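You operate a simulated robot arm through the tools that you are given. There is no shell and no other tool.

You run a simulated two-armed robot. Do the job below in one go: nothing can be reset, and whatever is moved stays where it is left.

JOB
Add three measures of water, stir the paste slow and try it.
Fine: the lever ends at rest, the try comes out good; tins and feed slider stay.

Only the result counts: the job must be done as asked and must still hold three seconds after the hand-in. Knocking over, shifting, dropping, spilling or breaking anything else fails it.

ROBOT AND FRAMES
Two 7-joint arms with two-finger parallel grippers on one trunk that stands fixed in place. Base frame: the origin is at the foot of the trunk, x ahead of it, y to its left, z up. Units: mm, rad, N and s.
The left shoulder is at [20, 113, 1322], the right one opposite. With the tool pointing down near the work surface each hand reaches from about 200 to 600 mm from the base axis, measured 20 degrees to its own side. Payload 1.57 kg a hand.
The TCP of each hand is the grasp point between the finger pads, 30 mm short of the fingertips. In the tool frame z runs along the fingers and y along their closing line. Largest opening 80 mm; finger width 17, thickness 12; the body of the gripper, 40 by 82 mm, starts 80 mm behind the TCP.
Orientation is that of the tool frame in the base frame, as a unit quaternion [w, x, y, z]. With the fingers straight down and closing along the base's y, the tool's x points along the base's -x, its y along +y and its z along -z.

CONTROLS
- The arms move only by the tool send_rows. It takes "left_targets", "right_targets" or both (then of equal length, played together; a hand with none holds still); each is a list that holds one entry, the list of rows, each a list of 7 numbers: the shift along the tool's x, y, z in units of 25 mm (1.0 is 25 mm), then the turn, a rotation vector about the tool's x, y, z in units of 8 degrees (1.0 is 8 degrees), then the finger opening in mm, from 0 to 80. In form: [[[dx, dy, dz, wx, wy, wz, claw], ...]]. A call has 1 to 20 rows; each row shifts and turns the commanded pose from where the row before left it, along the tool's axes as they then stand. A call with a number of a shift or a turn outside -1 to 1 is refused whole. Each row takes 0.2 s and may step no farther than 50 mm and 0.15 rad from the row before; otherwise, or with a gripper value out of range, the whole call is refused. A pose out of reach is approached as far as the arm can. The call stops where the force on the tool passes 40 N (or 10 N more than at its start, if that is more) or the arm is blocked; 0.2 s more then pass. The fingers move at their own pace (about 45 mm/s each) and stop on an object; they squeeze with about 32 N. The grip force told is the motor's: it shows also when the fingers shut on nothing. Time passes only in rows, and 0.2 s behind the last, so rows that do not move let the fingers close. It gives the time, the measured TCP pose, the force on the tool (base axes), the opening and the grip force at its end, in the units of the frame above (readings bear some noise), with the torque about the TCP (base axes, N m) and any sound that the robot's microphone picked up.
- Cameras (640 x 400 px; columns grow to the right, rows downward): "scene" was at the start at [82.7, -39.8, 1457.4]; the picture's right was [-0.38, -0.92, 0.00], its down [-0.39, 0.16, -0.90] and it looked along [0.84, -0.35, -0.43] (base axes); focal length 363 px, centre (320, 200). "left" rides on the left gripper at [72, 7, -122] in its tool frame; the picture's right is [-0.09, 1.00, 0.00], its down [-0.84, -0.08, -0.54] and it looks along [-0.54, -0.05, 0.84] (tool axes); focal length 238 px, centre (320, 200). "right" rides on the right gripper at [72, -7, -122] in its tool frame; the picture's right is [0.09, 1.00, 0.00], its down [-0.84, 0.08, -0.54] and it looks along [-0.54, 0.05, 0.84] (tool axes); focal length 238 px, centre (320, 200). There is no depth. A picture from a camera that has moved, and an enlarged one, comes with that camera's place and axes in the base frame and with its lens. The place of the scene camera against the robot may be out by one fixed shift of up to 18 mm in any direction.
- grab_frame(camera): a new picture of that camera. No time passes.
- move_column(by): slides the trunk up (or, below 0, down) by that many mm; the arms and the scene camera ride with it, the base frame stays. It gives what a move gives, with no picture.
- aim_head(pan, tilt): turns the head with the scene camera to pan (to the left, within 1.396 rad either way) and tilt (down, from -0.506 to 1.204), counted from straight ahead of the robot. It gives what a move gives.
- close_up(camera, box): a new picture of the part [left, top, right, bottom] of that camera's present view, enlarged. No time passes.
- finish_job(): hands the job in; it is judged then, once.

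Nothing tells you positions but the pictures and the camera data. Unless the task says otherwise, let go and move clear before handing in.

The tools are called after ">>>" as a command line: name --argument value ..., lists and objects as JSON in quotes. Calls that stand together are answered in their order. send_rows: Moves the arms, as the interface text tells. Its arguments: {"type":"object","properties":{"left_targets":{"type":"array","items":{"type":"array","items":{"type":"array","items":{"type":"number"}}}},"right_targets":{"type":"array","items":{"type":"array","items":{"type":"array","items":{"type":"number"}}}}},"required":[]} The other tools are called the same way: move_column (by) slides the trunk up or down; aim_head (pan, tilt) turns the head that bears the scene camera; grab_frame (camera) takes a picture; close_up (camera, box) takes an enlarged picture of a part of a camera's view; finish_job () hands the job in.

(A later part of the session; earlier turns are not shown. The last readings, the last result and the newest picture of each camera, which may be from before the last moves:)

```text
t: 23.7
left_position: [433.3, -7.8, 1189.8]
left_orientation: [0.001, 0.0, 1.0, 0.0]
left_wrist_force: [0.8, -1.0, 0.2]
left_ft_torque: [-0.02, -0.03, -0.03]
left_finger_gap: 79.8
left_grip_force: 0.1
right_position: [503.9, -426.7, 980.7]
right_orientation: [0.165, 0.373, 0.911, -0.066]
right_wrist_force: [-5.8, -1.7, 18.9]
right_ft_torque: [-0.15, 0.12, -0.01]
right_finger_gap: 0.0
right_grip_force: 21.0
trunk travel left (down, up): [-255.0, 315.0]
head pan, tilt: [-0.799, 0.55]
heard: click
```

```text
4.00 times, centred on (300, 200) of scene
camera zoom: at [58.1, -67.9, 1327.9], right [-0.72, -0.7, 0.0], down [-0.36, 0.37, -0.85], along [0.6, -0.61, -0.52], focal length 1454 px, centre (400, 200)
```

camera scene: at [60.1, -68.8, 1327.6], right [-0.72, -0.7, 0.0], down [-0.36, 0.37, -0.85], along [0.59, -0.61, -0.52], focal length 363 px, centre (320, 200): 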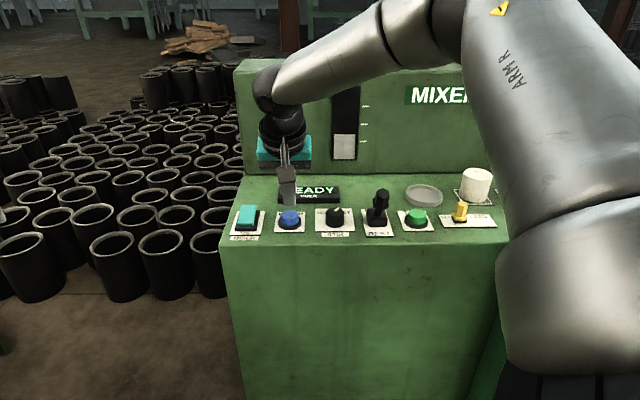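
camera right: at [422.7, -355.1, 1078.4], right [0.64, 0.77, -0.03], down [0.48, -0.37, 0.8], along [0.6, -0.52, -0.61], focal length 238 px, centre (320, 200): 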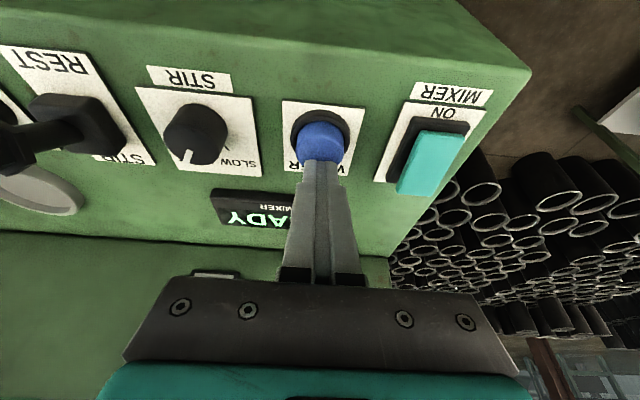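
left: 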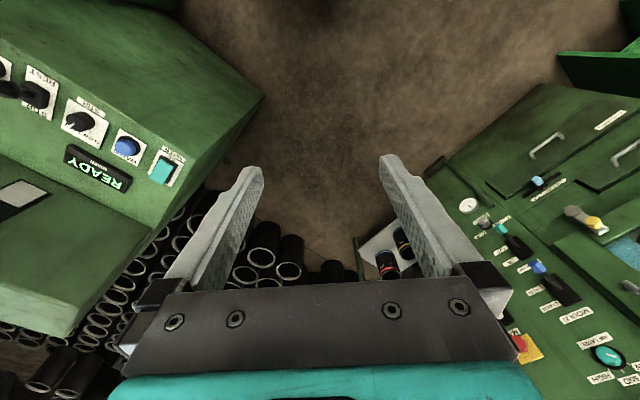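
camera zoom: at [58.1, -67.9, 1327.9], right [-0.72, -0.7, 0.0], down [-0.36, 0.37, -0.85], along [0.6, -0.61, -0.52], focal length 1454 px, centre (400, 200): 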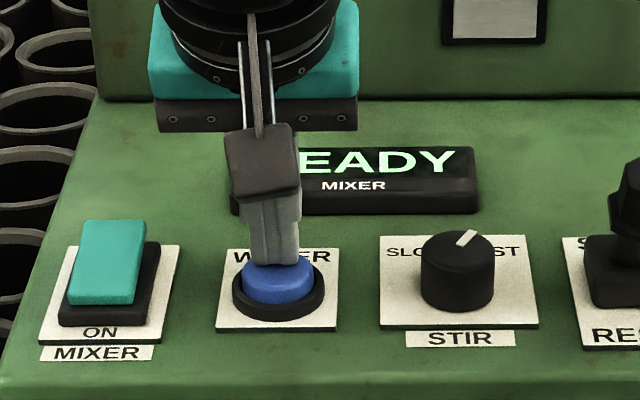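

A click came with about 19 N as the cap went in. I lift off and check the gauge and display.

>>> send_rows --right_targets '[[[-0.163, 0, -0.45, 0, 0, 0, 0], [-0.0272, 0, -0.075, 0, 0, 0, 0], [0, 0, 0, 0, 0, 0, 0]]]'

>>> grab_frame --camera "scene"

>>> close_up --camera "scene" --box '[230, 60, 422, 180]'

>>> close_up --camera "scene" --box '[220, 150, 380, 250]'

```text
t: 24.5
left_position: [434.7, -10.3, 1188.9]
left_orientation: [0.001, -0.001, 1.0, 0.0]
left_wrist_force: [-1.0, 0.8, -0.5]
left_ft_torque: [0.04, 0.0, 0.0]
left_finger_gap: 79.9
left_grip_force: 0.1
right_position: [504.3, -426.7, 990.3]
right_orientation: [0.159, 0.374, 0.911, -0.066]
right_wrist_force: [0.1, -0.4, -0.1]
right_ft_torque: [0.0, -0.01, -0.01]
right_finger_gap: 0.0
right_grip_force: 21.1
trunk travel left (down, up): [-255.0, 315.0]
head pan, tilt: [-0.799, 0.55]
```

```text
taken
camera scene: at [60.1, -68.8, 1327.5], right [-0.72, -0.7, 0.0], down [-0.36, 0.37, -0.85], along [0.59, -0.61, -0.52], focal length 363 px, centre (320, 200)
```

scene: 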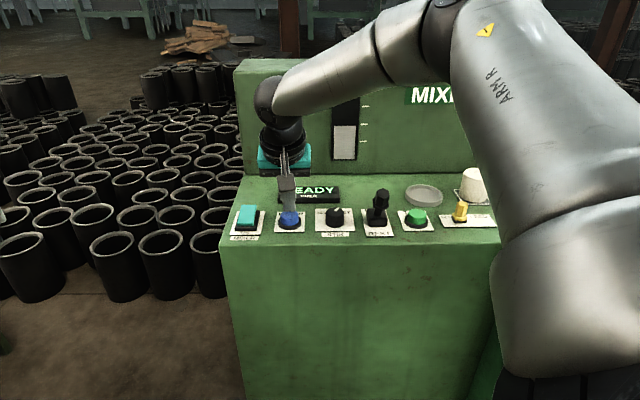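

```text
3.33 times, centred on (326, 120) of scene
camera zoom: at [60.1, -68.8, 1327.5], right [-0.72, -0.7, 0.0], down [-0.36, 0.37, -0.85], along [0.59, -0.61, -0.52], focal length 1212 px, centre (300, 467)
```

zoom: 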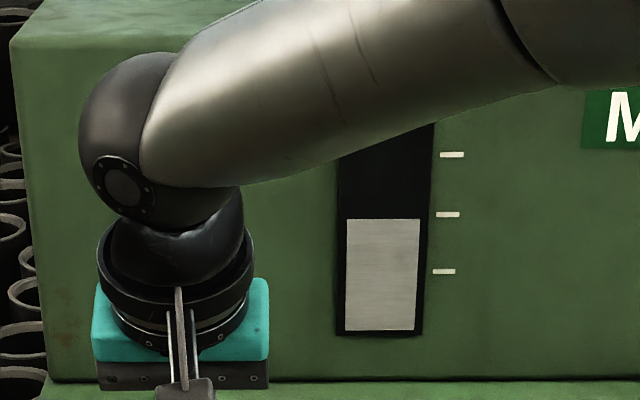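

```text
4.00 times, centred on (300, 200) of scene
camera zoom: at [60.1, -68.8, 1327.5], right [-0.72, -0.7, 0.0], down [-0.36, 0.37, -0.85], along [0.59, -0.61, -0.52], focal length 1454 px, centre (400, 200)
```

zoom: 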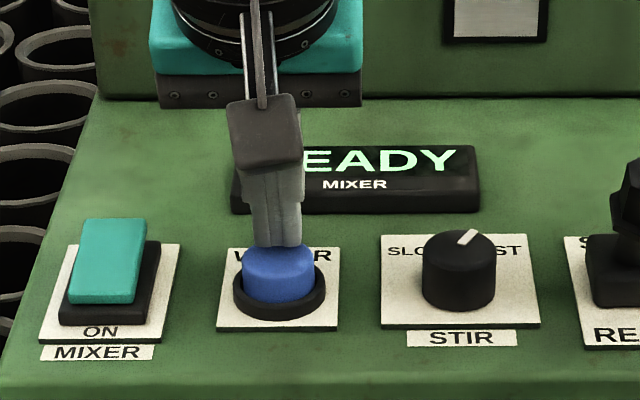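

The gauge rose by roughly half a tick spacing after one click. I let a moment pass to see whether it is still rising.

>>> send_rows --right_targets '[[[0, 0, 0, 0, 0, 0, 0], [0, 0, 0, 0, 0, 0, 0], [0, 0, 0, 0, 0, 0, 0], [0, 0, 0, 0, 0, 0, 0], [0, 0, 0, 0, 0, 0, 0]]]'

>>> close_up --camera "scene" --box '[230, 60, 422, 180]'

```text
t: 25.7
left_position: [436.6, -9.8, 1189.2]
left_orientation: [0.001, -0.001, 1.0, 0.0]
left_wrist_force: [0.9, 0.0, -0.3]
left_ft_torque: [0.0, -0.04, -0.02]
left_finger_gap: 80.0
left_grip_force: 0.1
right_position: [504.4, -427.0, 990.7]
right_orientation: [0.161, 0.374, 0.911, -0.066]
right_wrist_force: [-0.8, 0.7, -1.3]
right_ft_torque: [-0.02, -0.01, 0.02]
right_finger_gap: 0.0
right_grip_force: 21.6
trunk travel left (down, up): [-255.0, 315.0]
head pan, tilt: [-0.799, 0.55]
```

```text
3.33 times, centred on (326, 120) of scene
camera zoom: at [60.3, -68.9, 1327.5], right [-0.72, -0.7, 0.0], down [-0.36, 0.37, -0.85], along [0.59, -0.61, -0.52], focal length 1212 px, centre (300, 467)
```

zoom: 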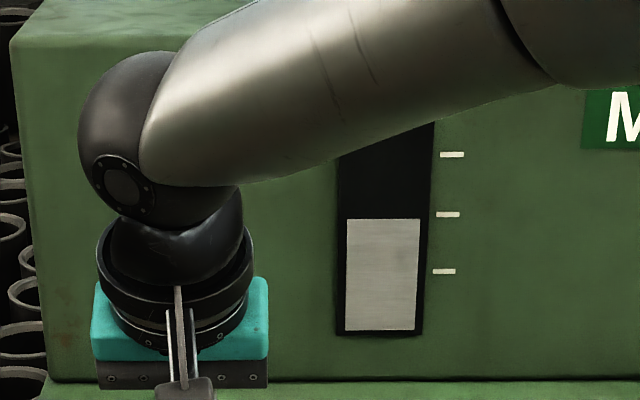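

The level is steady, so each press gives one fixed step. I press WATER a second time with the same stroke.

>>> send_rows --right_targets '[[[0.0544, 0, 0.15, 0, 0, 0, 0], [0.0544, 0, 0.15, 0, 0, 0, 0], [0.0544, 0, 0.15, 0, 0, 0, 0]]]'

>>> send_rows --right_targets '[[[-0.163, 0, -0.45, 0, 0, 0, 0], [0, 0, 0, 0, 0, 0, 0], [0, 0, 0, 0, 0, 0, 0], [0, 0, 0, 0, 0, 0, 0]]]'

>>> close_up --camera "scene" --box '[230, 60, 422, 180]'

>>> close_up --camera "scene" --box '[220, 150, 380, 250]'

```text
t: 26.5
left_position: [435.5, -9.1, 1189.8]
left_orientation: [0.001, 0.0, 1.0, 0.0]
left_wrist_force: [0.6, 0.1, 0.0]
left_ft_torque: [0.01, 0.03, 0.01]
left_finger_gap: 79.9
left_grip_force: 0.0
right_position: [505.3, -426.5, 981.0]
right_orientation: [0.163, 0.373, 0.911, -0.065]
right_wrist_force: [-2.9, -1.5, 11.8]
right_ft_torque: [-0.03, 0.06, -0.02]
right_finger_gap: 0.0
right_grip_force: 21.5
trunk travel left (down, up): [-255.0, 315.0]
head pan, tilt: [-0.799, 0.55]
heard: click
```

```text
t: 27.5
left_position: [435.7, -10.4, 1188.6]
left_orientation: [0.0, -0.001, 1.0, 0.0]
left_wrist_force: [-0.3, 0.0, -0.1]
left_ft_torque: [0.01, 0.0, 0.02]
left_finger_gap: 80.0
left_grip_force: 0.0
right_position: [504.3, -427.8, 991.1]
right_orientation: [0.161, 0.373, 0.911, -0.066]
right_wrist_force: [-0.1, 0.2, 0.0]
right_ft_torque: [0.0, -0.02, 0.01]
right_finger_gap: 0.4
right_grip_force: 21.5
trunk travel left (down, up): [-255.0, 315.0]
head pan, tilt: [-0.799, 0.55]
```

```text
3.33 times, centred on (326, 120) of scene
camera zoom: at [60.4, -68.9, 1327.5], right [-0.72, -0.7, 0.0], down [-0.36, 0.37, -0.85], along [0.59, -0.61, -0.52], focal length 1212 px, centre (300, 467)
```

zoom: 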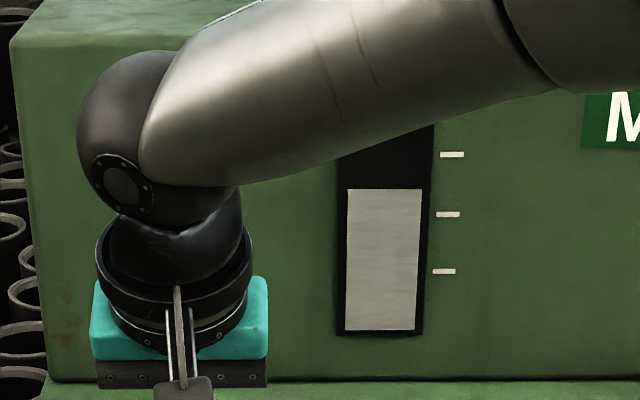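

```text
4.00 times, centred on (300, 200) of scene
camera zoom: at [60.4, -68.9, 1327.5], right [-0.72, -0.7, 0.0], down [-0.36, 0.37, -0.85], along [0.59, -0.61, -0.52], focal length 1454 px, centre (400, 200)
```

zoom: 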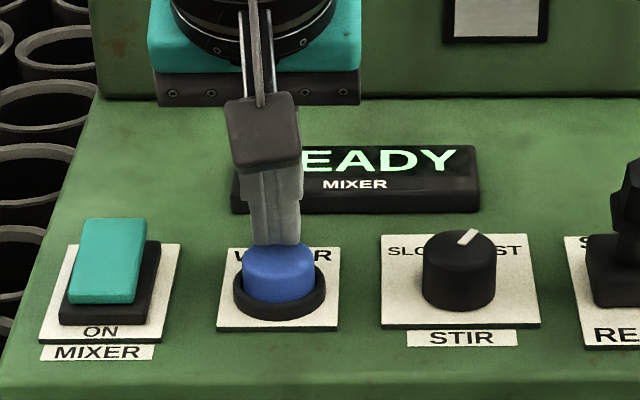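

The second press gave the same rise, so two measures are in. Now the third press.

>>> send_rows --right_targets '[[[0.0544, 0, 0.15, 0, 0, 0, 0], [0.0544, 0, 0.15, 0, 0, 0, 0], [0.0544, 0, 0.15, 0, 0, 0, 0]]]'

>>> send_rows --right_targets '[[[-0.163, 0, -0.45, 0, 0, 0, 0], [0, 0, 0, 0, 0, 0, 0], [0, 0, 0, 0, 0, 0, 0], [0, 0, 0, 0, 0, 0, 0]]]'

>>> close_up --camera "scene" --box '[230, 60, 422, 180]'

>>> close_up --camera "scene" --box '[220, 150, 380, 250]'

```text
t: 28.3
left_position: [434.8, -9.5, 1188.8]
left_orientation: [0.001, -0.001, 1.0, 0.0]
left_wrist_force: [0.3, -0.5, 0.8]
left_ft_torque: [-0.03, -0.01, 0.01]
left_finger_gap: 79.9
left_grip_force: 0.1
right_position: [504.9, -426.4, 981.3]
right_orientation: [0.164, 0.373, 0.911, -0.065]
right_wrist_force: [-2.6, -1.0, 13.8]
right_ft_torque: [-0.07, 0.06, -0.04]
right_finger_gap: 0.1
right_grip_force: 21.3
trunk travel left (down, up): [-255.0, 315.0]
head pan, tilt: [-0.799, 0.55]
heard: click
```

```text
t: 29.3
left_position: [436.2, -10.2, 1189.0]
left_orientation: [-0.001, 0.0, 1.0, 0.0]
left_wrist_force: [-0.1, -0.3, 0.1]
left_ft_torque: [-0.03, -0.03, 0.0]
left_finger_gap: 80.0
left_grip_force: 0.1
right_position: [503.8, -426.7, 989.3]
right_orientation: [0.16, 0.373, 0.912, -0.066]
right_wrist_force: [-0.4, 0.1, -0.3]
right_ft_torque: [0.01, 0.02, 0.02]
right_finger_gap: 0.2
right_grip_force: 21.3
trunk travel left (down, up): [-255.0, 315.0]
head pan, tilt: [-0.799, 0.55]
```

```text
3.33 times, centred on (326, 120) of scene
camera zoom: at [60.4, -68.9, 1327.5], right [-0.72, -0.7, 0.0], down [-0.36, 0.37, -0.85], along [0.59, -0.61, -0.52], focal length 1212 px, centre (300, 467)
```

zoom: 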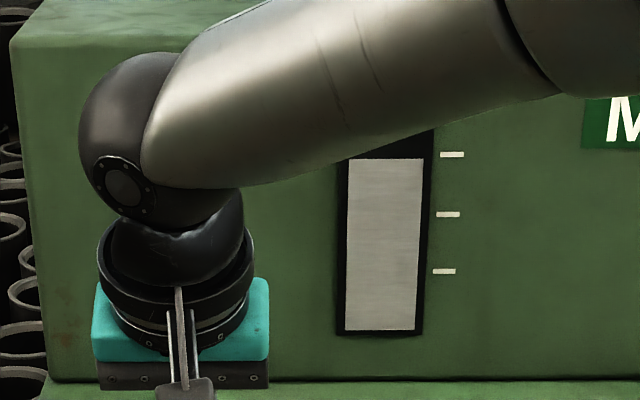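

```text
4.00 times, centred on (300, 200) of scene
camera zoom: at [60.4, -68.9, 1327.5], right [-0.72, -0.7, 0.0], down [-0.36, 0.37, -0.85], along [0.59, -0.61, -0.52], focal length 1454 px, centre (400, 200)
```

zoom: 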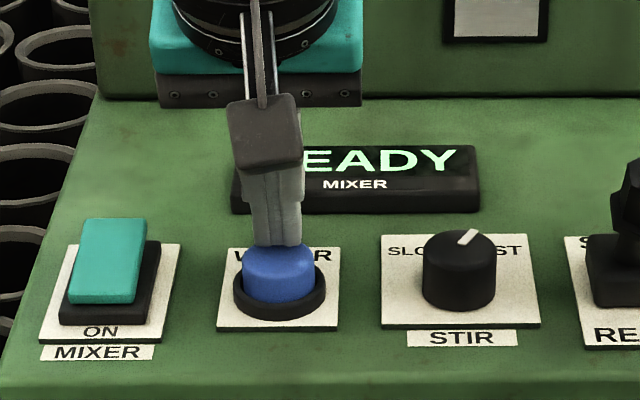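

The gauge now stands at the top mark: three measures are in. Next I lift, yaw the hand and bring it open above the STIR knob, which I place at [447, -491, top 953].

>>> send_rows --right_targets '[[[-0.238, 0, -0.658, 0, 0, 0, 0], [-0.238, 0, -0.658, 0, 0, 0, 0], [-0.238, 0, -0.658, 0, 0, 0, 0], [-0.238, 0, -0.658, 0, 0, 0, 0], [0, 0, 0, 0.267, 0, 0.734, 20], [0, 0, 0, 0.267, 0, 0.734, 40], [0, 0, 0, 0.267, 0, 0.734, 60], [0, 0, 0, 0.267, 0, 0.734, 60], [-0.194, -0.604, 0.241, 0, 0, 0, 60], [-0.194, -0.604, 0.241, 0, 0, 0, 60], [-0.194, -0.604, 0.241, 0, 0, 0, 60], [-0.194, -0.604, 0.241, 0, 0, 0, 60], [-0.194, -0.604, 0.241, 0, 0, 0, 60], [0, 0, 0, 0, 0, 0, 60]]]'

>>> grab_frame --camera "right"

>>> grab_frame --camera "scene"

```text
t: 32.3
left_position: [436.3, -9.2, 1189.6]
left_orientation: [0.001, -0.001, 1.0, 0.0]
left_wrist_force: [-0.8, -0.5, 0.1]
left_ft_torque: [0.01, -0.02, 0.01]
left_finger_gap: 80.1
left_grip_force: 0.1
right_position: [444.9, -485.6, 1039.9]
right_orientation: [0.143, 0.562, 0.809, -0.099]
right_wrist_force: [-0.2, 0.0, -0.3]
right_ft_torque: [0.06, -0.03, 0.02]
right_finger_gap: 60.0
right_grip_force: 0.0
trunk travel left (down, up): [-255.0, 315.0]
head pan, tilt: [-0.799, 0.55]
```

```text
taken
camera right: at [400.1, -385.9, 1128.7], right [0.9, 0.43, -0.03], down [0.28, -0.54, 0.8], along [0.32, -0.73, -0.61], focal length 238 px, centre (320, 200)
```

right: 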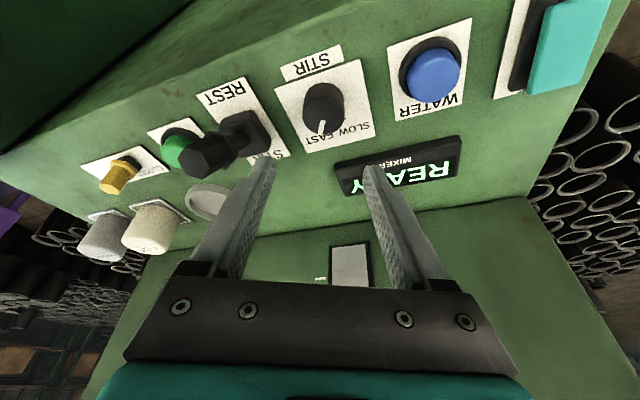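

```text
taken
camera scene: at [60.3, -68.8, 1327.5], right [-0.72, -0.7, 0.0], down [-0.36, 0.37, -0.85], along [0.59, -0.61, -0.52], focal length 363 px, centre (320, 200)
```

scene: 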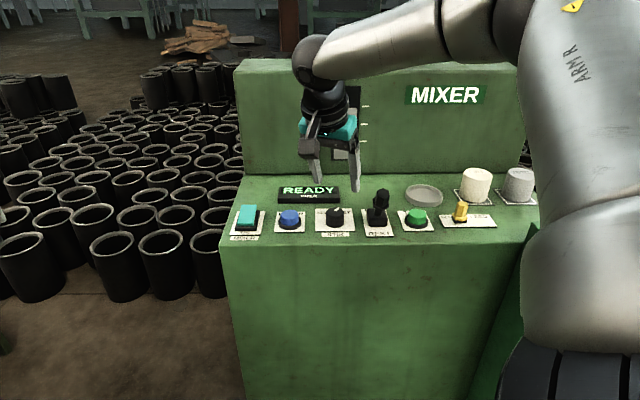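

The open hand is above and a little short of the knob, as planned. I zoom to check the alignment.

>>> close_up --camera "right" --box '[240, 40, 400, 140]'

>>> close_up --camera "scene" --box '[270, 140, 430, 240]'

```text
4.00 times, centred on (320, 90) of right
camera zoom: at [400.1, -385.9, 1128.7], right [0.9, 0.43, -0.03], down [0.28, -0.54, 0.8], along [0.32, -0.73, -0.61], focal length 953 px, centre (320, 640)
```

zoom: 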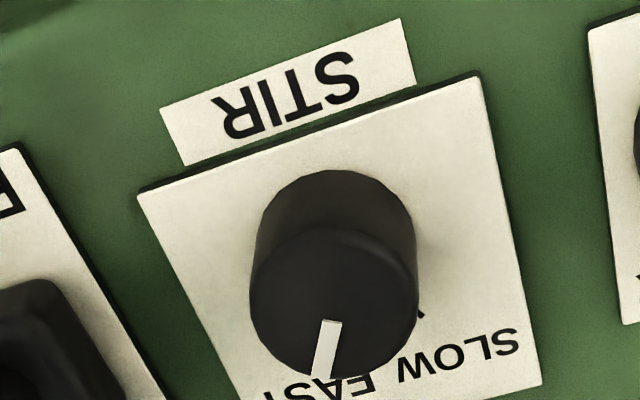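

```text
4.00 times, centred on (350, 190) of scene
camera zoom: at [60.3, -68.8, 1327.5], right [-0.72, -0.7, 0.0], down [-0.36, 0.37, -0.85], along [0.59, -0.61, -0.52], focal length 1454 px, centre (200, 240)
```

zoom: 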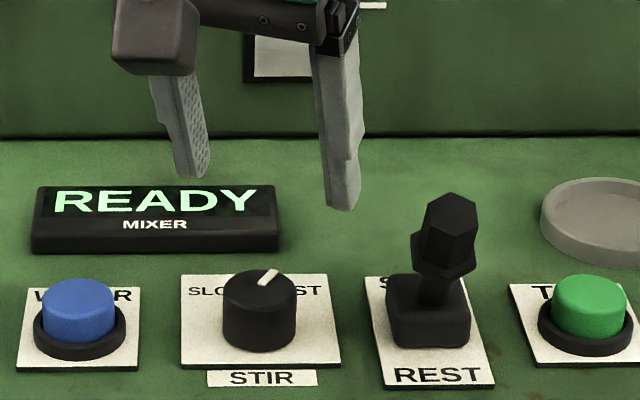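

The knob centre is confirmed at [447, -491] and the pointer stands about 27° right of straight-away, i.e. FAST. I descend around it with the fingers open.

>>> send_rows --right_targets '[[[0.213, 0, 0.544, 0, 0, 0, 60], [0.213, 0, 0.544, 0, 0, 0, 60], [0.213, 0, 0.544, 0, 0, 0, 60], [0.213, 0, 0.544, 0, 0, 0, 60], [0, 0, 0, 0, 0, 0, 60]]]'

>>> grab_frame --camera "right"

>>> close_up --camera "scene" --box '[270, 140, 430, 240]'

```text
t: 33.5
left_position: [435.8, -9.3, 1188.8]
left_orientation: [0.001, 0.0, 1.0, -0.001]
left_wrist_force: [0.0, 0.7, 0.7]
left_ft_torque: [0.01, -0.01, 0.04]
left_finger_gap: 80.2
left_grip_force: 0.0
right_position: [443.1, -483.7, 981.6]
right_orientation: [0.143, 0.562, 0.808, -0.099]
right_wrist_force: [0.9, 0.5, -0.4]
right_ft_torque: [-0.03, -0.02, -0.02]
right_finger_gap: 59.9
right_grip_force: 0.1
trunk travel left (down, up): [-255.0, 315.0]
head pan, tilt: [-0.799, 0.55]
```

```text
taken
camera right: at [399.1, -385.2, 1070.2], right [0.9, 0.43, -0.03], down [0.28, -0.54, 0.8], along [0.32, -0.73, -0.61], focal length 238 px, centre (320, 200)
```

right: 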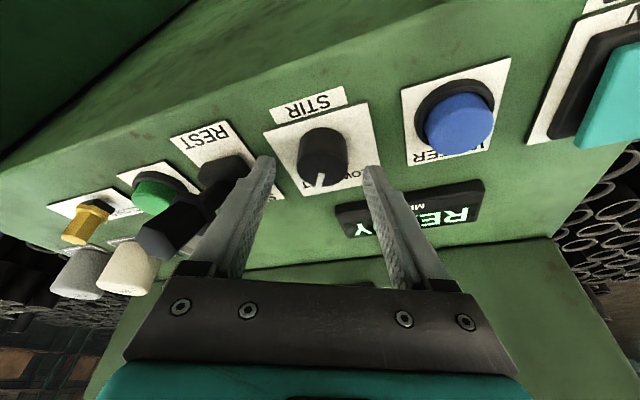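

```text
4.00 times, centred on (350, 190) of scene
camera zoom: at [60.3, -68.8, 1327.5], right [-0.72, -0.7, 0.0], down [-0.36, 0.37, -0.85], along [0.59, -0.61, -0.52], focal length 1454 px, centre (200, 240)
```

zoom: 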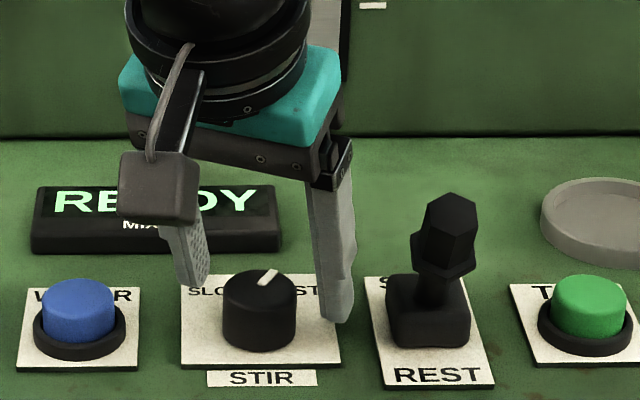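

The fingers straddle the knob cleanly. I go down the last 14 mm and close on it.

>>> send_rows --right_targets '[[[0.1, 0, 0.27, 0, 0, 0, 60], [0.1, 0, 0.27, 0, 0, 0, 60], [0, 0, 0, 0, 0, 0, 60]]]'

>>> send_rows --right_targets '[[[0, 0, 0, 0, 0, 0, 46], [0, 0, 0, 0, 0, 0, 40], [0, 0, 0, 0, 0, 0, 20], [0, 0, 0, 0, 0, 0, 20], [0, 0, 0, 0, 0, 0, 20]]]'

>>> close_up --camera "scene" --box '[270, 140, 430, 240]'

>>> grab_frame --camera "right"

```text
t: 34.3
left_position: [435.6, -8.6, 1188.7]
left_orientation: [0.0, -0.002, 1.0, 0.0]
left_wrist_force: [0.1, -0.2, 0.4]
left_ft_torque: [0.0, -0.02, -0.03]
left_finger_gap: 80.2
left_grip_force: 0.0
right_position: [444.4, -482.8, 966.3]
right_orientation: [0.143, 0.562, 0.809, -0.099]
right_wrist_force: [-0.6, -0.3, 0.4]
right_ft_torque: [0.01, -0.02, -0.01]
right_finger_gap: 59.9
right_grip_force: 0.0
trunk travel left (down, up): [-255.0, 315.0]
head pan, tilt: [-0.799, 0.55]
```

```text
t: 35.5
left_position: [435.9, -9.2, 1188.8]
left_orientation: [0.0, 0.0, 1.0, -0.001]
left_wrist_force: [-0.7, -0.2, 0.1]
left_ft_torque: [0.0, 0.02, -0.04]
left_finger_gap: 79.6
left_grip_force: 0.1
right_position: [445.4, -483.8, 966.5]
right_orientation: [0.143, 0.562, 0.809, -0.099]
right_wrist_force: [1.4, 0.5, -0.4]
right_ft_torque: [0.01, 0.28, -0.01]
right_finger_gap: 34.6
right_grip_force: 37.6
trunk travel left (down, up): [-255.0, 315.0]
head pan, tilt: [-0.799, 0.55]
```

```text
4.00 times, centred on (350, 190) of scene
camera zoom: at [60.7, -68.8, 1327.5], right [-0.72, -0.7, 0.0], down [-0.36, 0.37, -0.85], along [0.59, -0.61, -0.52], focal length 1454 px, centre (200, 240)
```

zoom: 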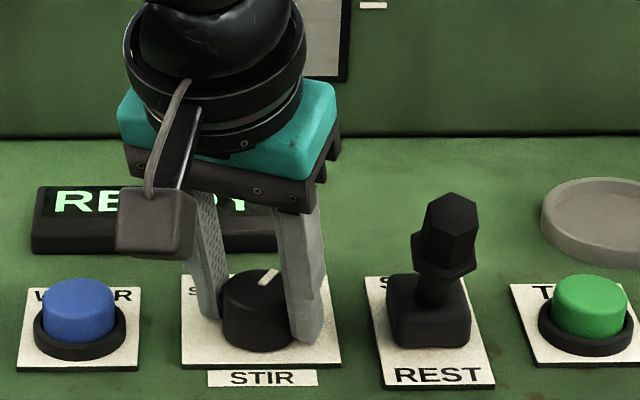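

```text
taken
camera right: at [400.3, -384.6, 1055.4], right [0.9, 0.43, -0.03], down [0.28, -0.54, 0.8], along [0.32, -0.73, -0.61], focal length 238 px, centre (320, 200)
```

right: 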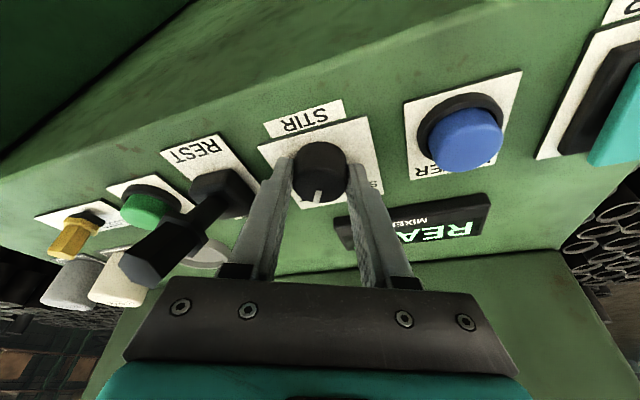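

The knob is held at 34.6 mm. I turn it counter-clockwise about its own axis toward SLOW, half the way first.

>>> send_rows --right_targets '[[[0, -0.0335, 0, -0.2708, 0, -0.744, 20], [0, -0.0335, 0, -0.2708, 0, -0.744, 20], [0, -0.0335, 0, -0.2708, 0, -0.744, 20], [0, -0.0335, 0, -0.2708, 0, -0.744, 20]]]'

>>> close_up --camera "scene" --box '[270, 140, 430, 240]'

>>> grab_frame --camera "right"

```text
t: 36.5
left_position: [436.2, -9.4, 1189.8]
left_orientation: [0.0, -0.001, 1.0, 0.001]
left_wrist_force: [-0.7, 0.1, 0.2]
left_ft_torque: [-0.04, -0.02, 0.0]
left_finger_gap: 79.9
left_grip_force: 0.1
right_position: [441.1, -485.4, 966.0]
right_orientation: [0.16, 0.37, 0.913, -0.065]
right_wrist_force: [3.2, 0.4, -7.2]
right_ft_torque: [-0.11, -0.45, 0.05]
right_finger_gap: 34.4
right_grip_force: 42.0
trunk travel left (down, up): [-255.0, 315.0]
head pan, tilt: [-0.799, 0.55]
```

```text
4.00 times, centred on (350, 190) of scene
camera zoom: at [61.3, -69.3, 1327.4], right [-0.72, -0.7, 0.0], down [-0.36, 0.37, -0.85], along [0.59, -0.61, -0.52], focal length 1454 px, centre (200, 240)
```

zoom: 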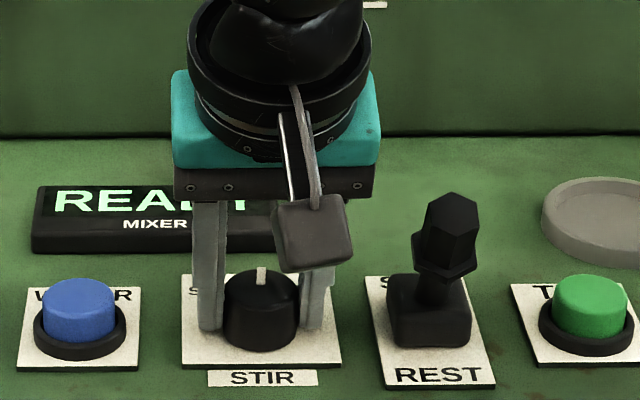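

```text
taken
camera right: at [359.5, -414.9, 1055.6], right [0.63, 0.78, -0.03], down [0.49, -0.36, 0.79], along [0.6, -0.52, -0.61], focal length 238 px, centre (320, 200)
```

right: 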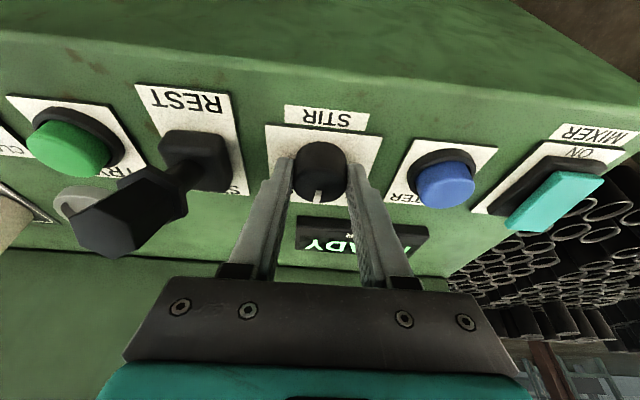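

The knob follows and its pointer now stands at the middle. I turn the remaining half.

>>> send_rows --right_targets '[[[0, -0.0335, 0, -0.2708, 0, -0.744, 20], [0, -0.0335, 0, -0.2708, 0, -0.744, 20], [0, -0.0335, 0, -0.2708, 0, -0.744, 20], [0, -0.0335, 0, -0.2708, 0, -0.744, 20]]]'

>>> close_up --camera "scene" --box '[270, 140, 430, 240]'

>>> grab_frame --camera "right"

```text
t: 37.5
left_position: [437.2, -9.0, 1188.3]
left_orientation: [-0.001, -0.001, 1.0, -0.001]
left_wrist_force: [0.3, 0.2, -0.2]
left_ft_torque: [-0.01, 0.02, 0.0]
left_finger_gap: 80.3
left_grip_force: 0.0
right_position: [442.1, -486.2, 966.9]
right_orientation: [0.171, 0.16, 0.972, -0.028]
right_wrist_force: [12.3, 0.7, -9.8]
right_ft_torque: [-0.37, 0.73, 0.07]
right_finger_gap: 34.3
right_grip_force: 41.6
trunk travel left (down, up): [-255.0, 315.0]
head pan, tilt: [-0.799, 0.55]
```

```text
4.00 times, centred on (350, 190) of scene
camera zoom: at [62.7, -69.6, 1327.3], right [-0.72, -0.7, 0.0], down [-0.37, 0.38, -0.85], along [0.59, -0.61, -0.52], focal length 1454 px, centre (200, 240)
```

zoom: 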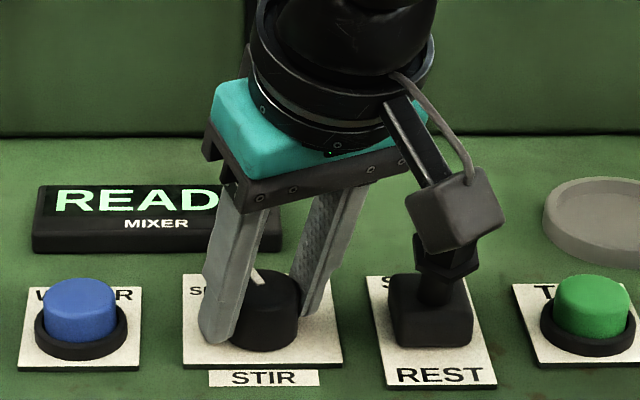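

```text
taken
camera right: at [335.7, -459.5, 1055.6], right [0.24, 0.97, -0.03], down [0.59, -0.12, 0.79], along [0.77, -0.21, -0.61], focal length 238 px, centre (320, 200)
```

right: 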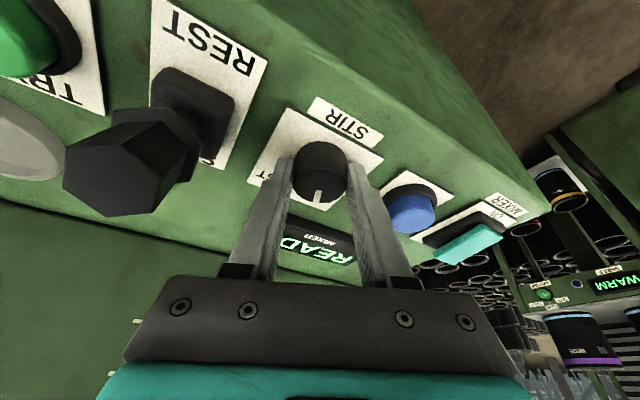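

The pointer is now about 24° left of centre, close to SLOW. I turn about 5° more and check.

>>> send_rows --right_targets '[[[0, 0, 0, -0.214, 0, -0.587, 20], [0, 0, 0, 0, 0, 0, 20]]]'

>>> close_up --camera "scene" --box '[270, 140, 430, 240]'

>>> close_up --camera "right" --box '[240, 90, 400, 220]'

```text
t: 38.1
left_position: [436.8, -9.8, 1189.1]
left_orientation: [-0.002, 0.0, 1.0, 0.0]
left_wrist_force: [-0.4, 0.1, -0.5]
left_ft_torque: [-0.01, 0.01, -0.01]
left_finger_gap: 79.9
left_grip_force: 0.0
right_position: [441.8, -487.6, 966.6]
right_orientation: [0.171, 0.118, 0.978, -0.021]
right_wrist_force: [11.3, -1.7, -11.2]
right_ft_torque: [-0.57, 0.13, 0.02]
right_finger_gap: 34.4
right_grip_force: 41.5
trunk travel left (down, up): [-255.0, 315.0]
head pan, tilt: [-0.799, 0.55]
```

```text
4.00 times, centred on (350, 190) of scene
camera zoom: at [62.4, -69.8, 1327.3], right [-0.72, -0.7, 0.0], down [-0.37, 0.38, -0.85], along [0.59, -0.61, -0.52], focal length 1454 px, centre (200, 240)
```

zoom: 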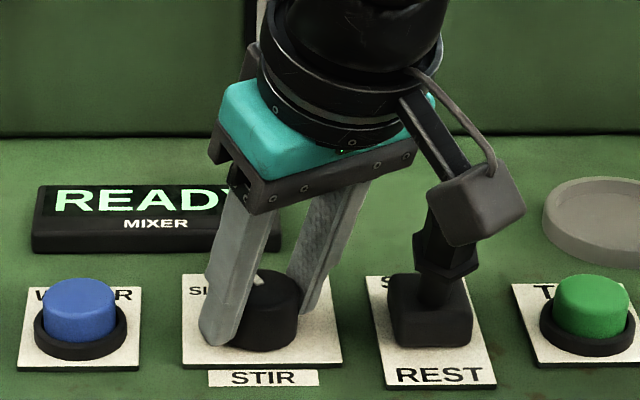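

```text
3.08 times, centred on (320, 155) of right
camera zoom: at [333.5, -469.0, 1055.6], right [0.15, 0.99, -0.03], down [0.6, -0.07, 0.8], along [0.78, -0.14, -0.61], focal length 733 px, centre (320, 338)
```

zoom: 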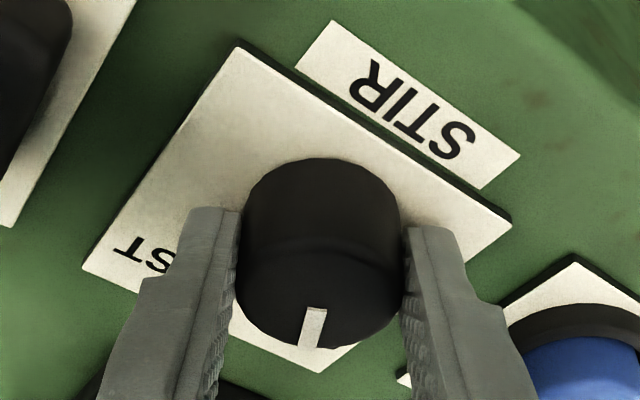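

The hand has turned about 56° in all, so the pointer should be near 28° left, on SLOW. I let go and lift straight up to verify.

>>> send_rows --right_targets '[[[0, 0, 0, 0, 0, 0, 50], [0, 0, 0, 0, 0, 0, 50], [0, 0, 0, 0, 0, 0, 50], [-0.273, 0, -0.752, 0, 0, 0, 50], [-0.273, 0, -0.752, 0, 0, 0, 50], [-0.273, 0, -0.752, 0, 0, 0, 50], [-0.273, 0, -0.752, 0, 0, 0, 50], [0, 0, 0, 0, 0, 0, 50]]]'

>>> close_up --camera "scene" --box '[270, 140, 430, 240]'

>>> grab_frame --camera "right"

>>> close_up --camera "right" --box '[240, 40, 400, 140]'

```text
t: 39.9
left_position: [435.3, -9.2, 1188.3]
left_orientation: [0.0, 0.0, 1.0, 0.0]
left_wrist_force: [1.3, 0.1, 0.6]
left_ft_torque: [0.04, 0.0, 0.01]
left_finger_gap: 79.9
left_grip_force: 0.1
right_position: [438.8, -487.0, 1049.1]
right_orientation: [0.173, 0.119, 0.978, -0.021]
right_wrist_force: [-0.6, 0.0, -0.2]
right_ft_torque: [0.0, -0.02, 0.0]
right_finger_gap: 50.2
right_grip_force: 0.1
trunk travel left (down, up): [-255.0, 315.0]
head pan, tilt: [-0.799, 0.55]
```

```text
4.00 times, centred on (350, 190) of scene
camera zoom: at [60.3, -68.9, 1327.5], right [-0.72, -0.7, 0.0], down [-0.36, 0.37, -0.85], along [0.59, -0.61, -0.52], focal length 1454 px, centre (200, 240)
```

zoom: 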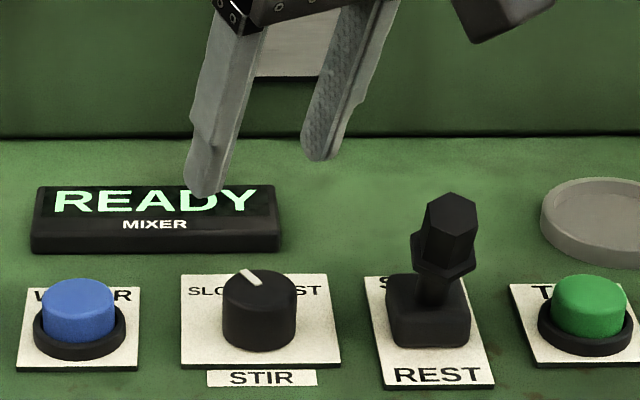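

```text
taken
camera right: at [331.9, -468.6, 1137.5], right [0.16, 0.99, -0.03], down [0.6, -0.07, 0.8], along [0.78, -0.14, -0.61], focal length 238 px, centre (320, 200)
```

right: 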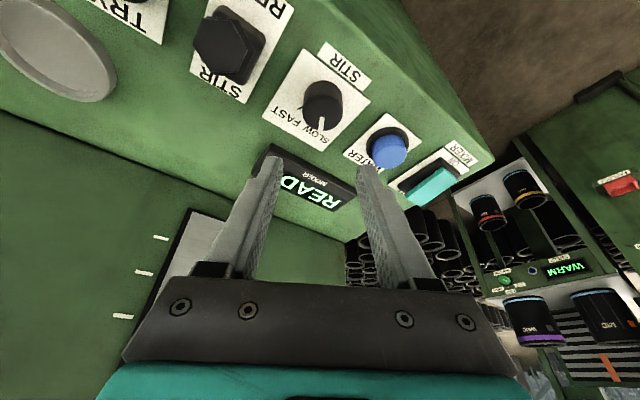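

```text
4.00 times, centred on (320, 90) of right
camera zoom: at [331.9, -468.6, 1137.5], right [0.16, 0.99, -0.03], down [0.6, -0.07, 0.8], along [0.78, -0.14, -0.61], focal length 953 px, centre (320, 640)
```

zoom: 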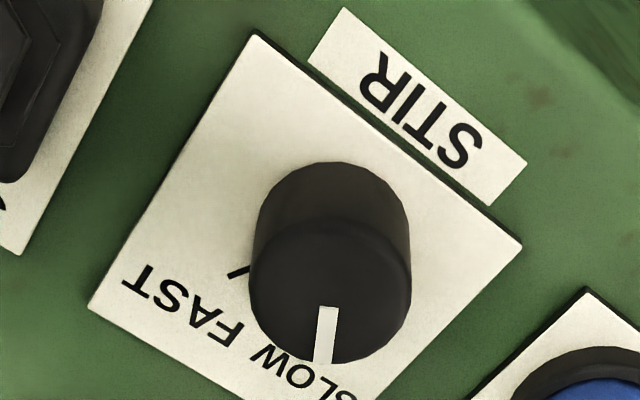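

The pointer now lies at the SLOW mark (measured about 1° off it). Next is the lever, so I zoom in on it from both cameras.

>>> close_up --camera "right" --box '[150, 0, 310, 100]'

>>> close_up --camera "scene" --box '[350, 175, 430, 245]'

```text
4.00 times, centred on (230, 50) of right
camera zoom: at [331.9, -468.6, 1137.5], right [0.16, 0.99, -0.03], down [0.6, -0.07, 0.8], along [0.78, -0.14, -0.61], focal length 953 px, centre (680, 800)
```

zoom: 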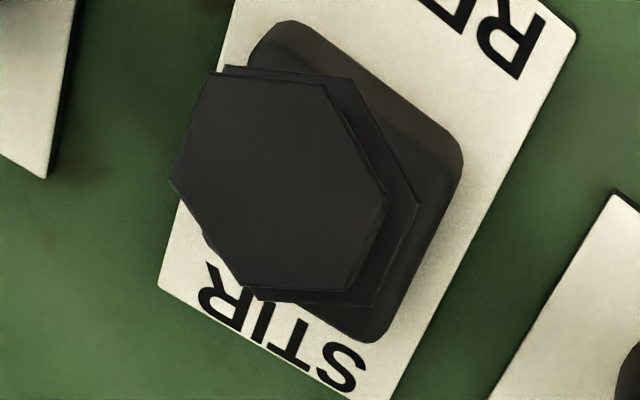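

```text
5.71 times, centred on (390, 210) of scene
camera zoom: at [60.3, -68.9, 1327.5], right [-0.72, -0.7, 0.0], down [-0.36, 0.37, -0.85], along [0.59, -0.61, -0.52], focal length 2077 px, centre (-80, 143)
```

zoom: 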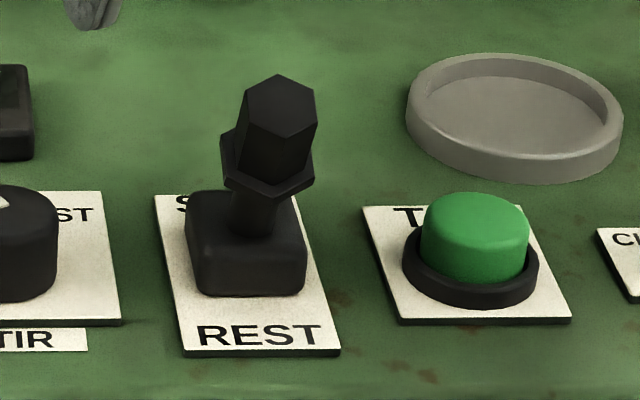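

Triangulated from two wrist views and the scene, the lever's end is at [368, -526, 1014], leaning about 20° toward me, with its pivot near [389, -545]. I lift, yaw back square to the panel, tilt to 35° and stand off in line with the lever.

>>> send_rows --right_targets '[[[-0.273, 0, -0.752, 0, 0, 0, 50], [-0.273, 0, -0.752, 0, 0, 0, 50], [-0.273, 0, -0.752, 0, 0, 0, 50], [0, 0, 0, 0.2616, 0, 0.719, 50], [0, 0, 0, 0.2616, 0, 0.719, 50], [0, 0, 0, 0.2616, 0, 0.719, 50], [0, 0, 0, 0.2616, 0, 0.719, 50], [0, 0, 0, 0.2616, 0, 0.719, 50], [0, 0, 0, 0, -0.9375, 0, 50], [0, 0, 0, 0, -0.9375, 0, 50], [0, 0, 0, 0, 0, 0, 50]]]'

>>> grab_frame --camera "right"

>>> grab_frame --camera "scene"

```text
t: 42.3
left_position: [436.3, -9.6, 1188.4]
left_orientation: [0.0, -0.001, 1.0, 0.0]
left_wrist_force: [-0.2, -0.1, 0.4]
left_ft_torque: [0.01, 0.03, 0.0]
left_finger_gap: 80.1
left_grip_force: 0.0
right_position: [439.3, -487.4, 1107.9]
right_orientation: [0.278, 0.362, 0.882, -0.114]
right_wrist_force: [-0.3, 0.9, -0.2]
right_ft_torque: [0.01, 0.02, 0.0]
right_finger_gap: 49.8
right_grip_force: 0.0
trunk travel left (down, up): [-255.0, 315.0]
head pan, tilt: [-0.799, 0.55]
```

```text
taken
camera right: at [342.9, -402.1, 1164.7], right [0.64, 0.76, -0.05], down [0.32, -0.21, 0.92], along [0.7, -0.61, -0.38], focal length 238 px, centre (320, 200)
```

right: 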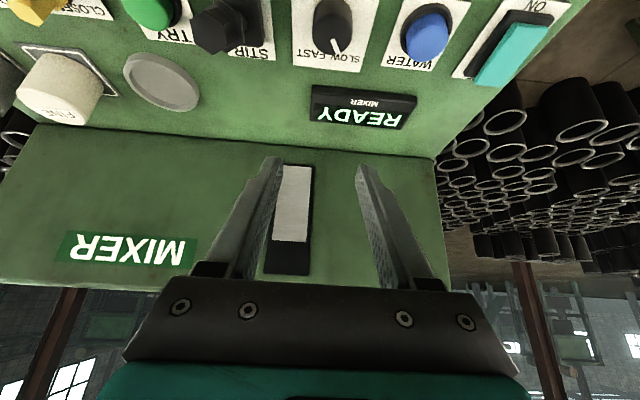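

```text
taken
camera scene: at [60.3, -68.9, 1327.5], right [-0.72, -0.7, 0.0], down [-0.36, 0.37, -0.85], along [0.59, -0.61, -0.52], focal length 363 px, centre (320, 200)
```

scene: 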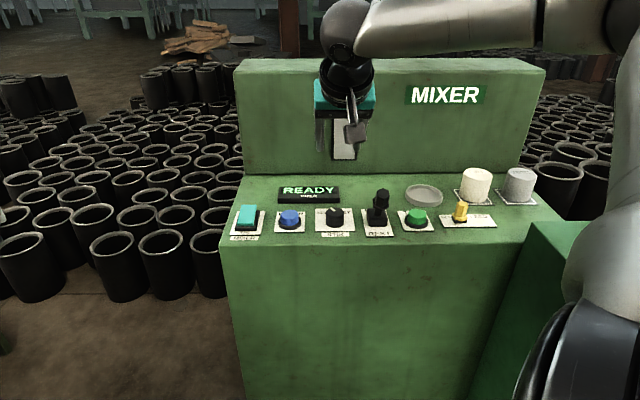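

The pose is as planned. I move to the stand-off point in front of the lever.

>>> send_rows --right_targets '[[[0.588, -0.62, 0.038, 0, 0, 0, 50], [0.588, -0.62, 0.038, 0, 0, 0, 50], [0.588, -0.62, 0.038, 0, 0, 0, 50], [0.588, -0.62, 0.038, 0, 0, 0, 50], [0.588, -0.62, 0.038, 0, 0, 0, 50], [0, 0, 0, 0, 0, 0, 50]]]'

>>> grab_frame --camera "right"

>>> grab_frame --camera "scene"

```text
t: 43.7
left_position: [436.3, -9.7, 1188.3]
left_orientation: [0.001, -0.001, 1.0, 0.0]
left_wrist_force: [-0.5, 0.0, 0.3]
left_ft_torque: [0.05, 0.03, 0.0]
left_finger_gap: 80.3
left_grip_force: 0.2
right_position: [346.0, -502.4, 1059.7]
right_orientation: [0.278, 0.362, 0.882, -0.114]
right_wrist_force: [-0.1, -0.4, -1.0]
right_ft_torque: [-0.01, -0.01, 0.01]
right_finger_gap: 50.1
right_grip_force: 0.1
trunk travel left (down, up): [-255.0, 315.0]
head pan, tilt: [-0.799, 0.55]
```

```text
taken
camera right: at [248.2, -417.2, 1118.0], right [0.64, 0.76, -0.05], down [0.32, -0.21, 0.92], along [0.69, -0.61, -0.38], focal length 238 px, centre (320, 200)
```

right: 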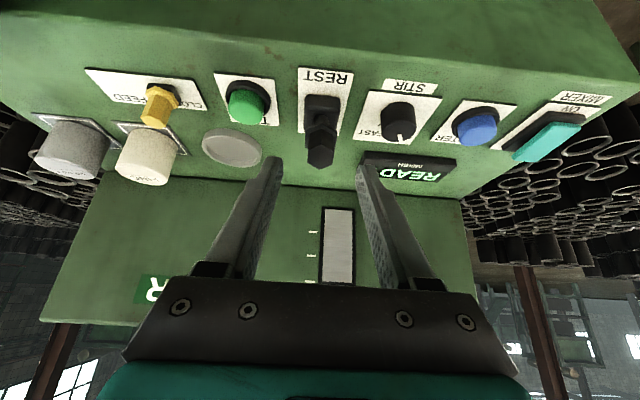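

```text
taken
camera scene: at [60.3, -69.0, 1327.5], right [-0.72, -0.7, 0.0], down [-0.36, 0.37, -0.85], along [0.59, -0.61, -0.52], focal length 363 px, centre (320, 200)
```

scene: 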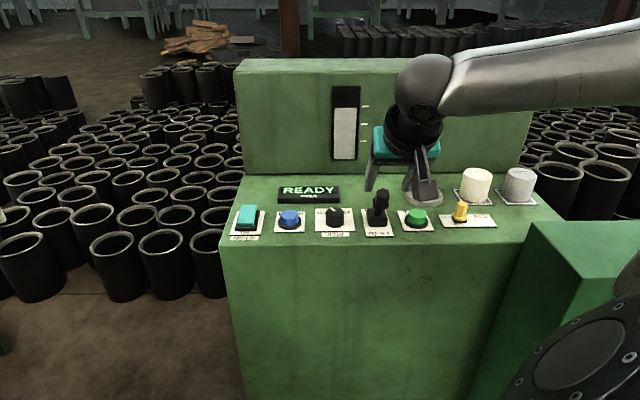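

The lever end is centred between the fingertips in the wrist view. I advance 53 mm along the tool axis so the tips straddle the lever's knob.

>>> send_rows --right_targets '[[[0, -0.014, 0.53, 0, 0, 0, 50], [0, -0.014, 0.53, 0, 0, 0, 50], [0, -0.014, 0.53, 0, 0, 0, 50], [0, -0.014, 0.53, 0, 0, 0, 50], [0, 0, 0, 0, 0, 0, 50]]]'

>>> grab_frame --camera "right"

>>> close_up --camera "scene" --box '[330, 140, 450, 250]'

```text
t: 44.9
left_position: [436.8, -9.8, 1188.0]
left_orientation: [0.001, -0.001, 1.0, 0.0]
left_wrist_force: [0.0, 0.0, -0.2]
left_ft_torque: [0.0, -0.01, -0.02]
left_finger_gap: 79.8
left_grip_force: 0.2
right_position: [364.3, -524.2, 1018.5]
right_orientation: [0.279, 0.36, 0.883, -0.113]
right_wrist_force: [1.3, 0.2, 0.4]
right_ft_torque: [-0.02, -0.02, 0.0]
right_finger_gap: 50.0
right_grip_force: 0.1
trunk travel left (down, up): [-255.0, 315.0]
head pan, tilt: [-0.799, 0.55]
```

```text
taken
camera right: at [268.3, -439.8, 1076.3], right [0.64, 0.76, -0.05], down [0.32, -0.21, 0.92], along [0.69, -0.61, -0.38], focal length 238 px, centre (320, 200)
```

right: 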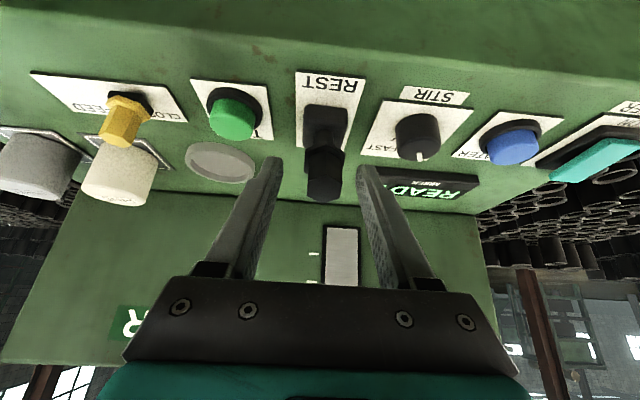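

```text
3.64 times, centred on (390, 195) of scene
camera zoom: at [60.3, -68.8, 1327.5], right [-0.72, -0.7, 0.0], down [-0.36, 0.37, -0.85], along [0.59, -0.61, -0.52], focal length 1322 px, centre (66, 218)
```

zoom: 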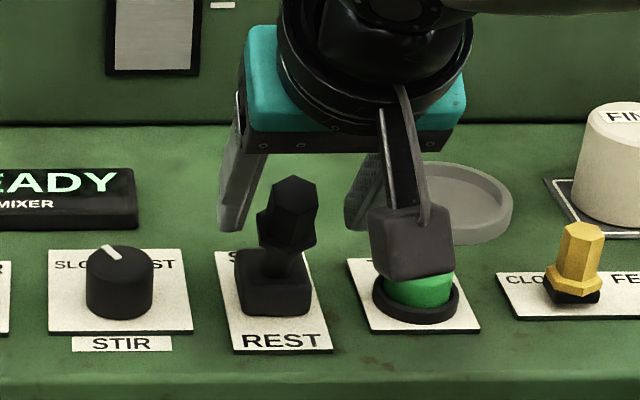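

The lever's knob sits between the pads at the TCP, about 2 mm off centre. I nudge over and close on it.

>>> send_rows --right_targets '[[[0, 0.07, 0, 0, 0, 0, 40], [0, 0, 0, 0, 0, 0, 30], [0, 0, 0, 0, 0, 0, 10], [0, 0, 0, 0, 0, 0, 10], [0, 0, 0, 0, 0, 0, 10], [0, 0, 0, 0, 0, 0, 10]]]'

>>> grab_frame --camera "right"

>>> close_up --camera "scene" --box '[330, 140, 450, 250]'

```text
t: 46.3
left_position: [437.1, -8.5, 1189.5]
left_orientation: [0.0, -0.001, 1.0, 0.0]
left_wrist_force: [0.0, 0.3, 0.0]
left_ft_torque: [-0.02, 0.01, 0.03]
left_finger_gap: 80.2
left_grip_force: 0.0
right_position: [366.9, -521.9, 1017.6]
right_orientation: [0.28, 0.36, 0.883, -0.113]
right_wrist_force: [4.5, 3.8, 0.0]
right_ft_torque: [-0.4, 0.32, -0.23]
right_finger_gap: 23.4
right_grip_force: 35.9
trunk travel left (down, up): [-255.0, 315.0]
head pan, tilt: [-0.799, 0.55]
```

```text
taken
camera right: at [269.8, -437.7, 1076.0], right [0.64, 0.76, -0.05], down [0.32, -0.21, 0.92], along [0.69, -0.61, -0.38], focal length 238 px, centre (320, 200)
```

right: 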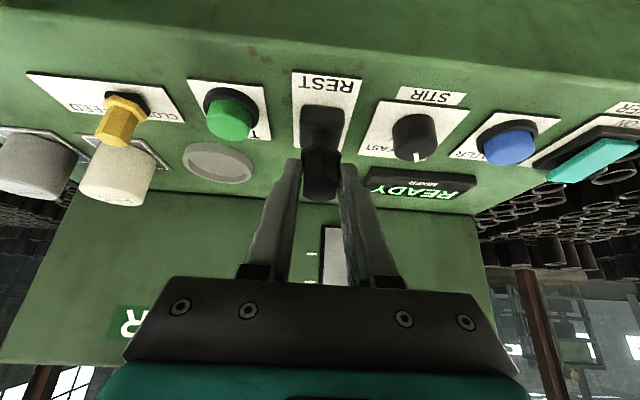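

```text
3.64 times, centred on (390, 195) of scene
camera zoom: at [61.0, -68.4, 1327.5], right [-0.72, -0.7, 0.0], down [-0.36, 0.37, -0.85], along [0.59, -0.61, -0.52], focal length 1322 px, centre (66, 218)
```

zoom: 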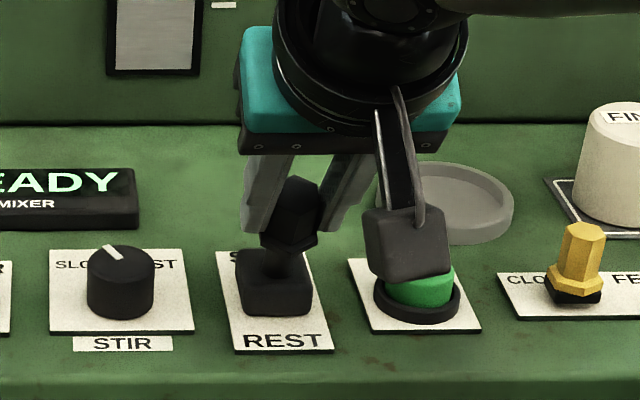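

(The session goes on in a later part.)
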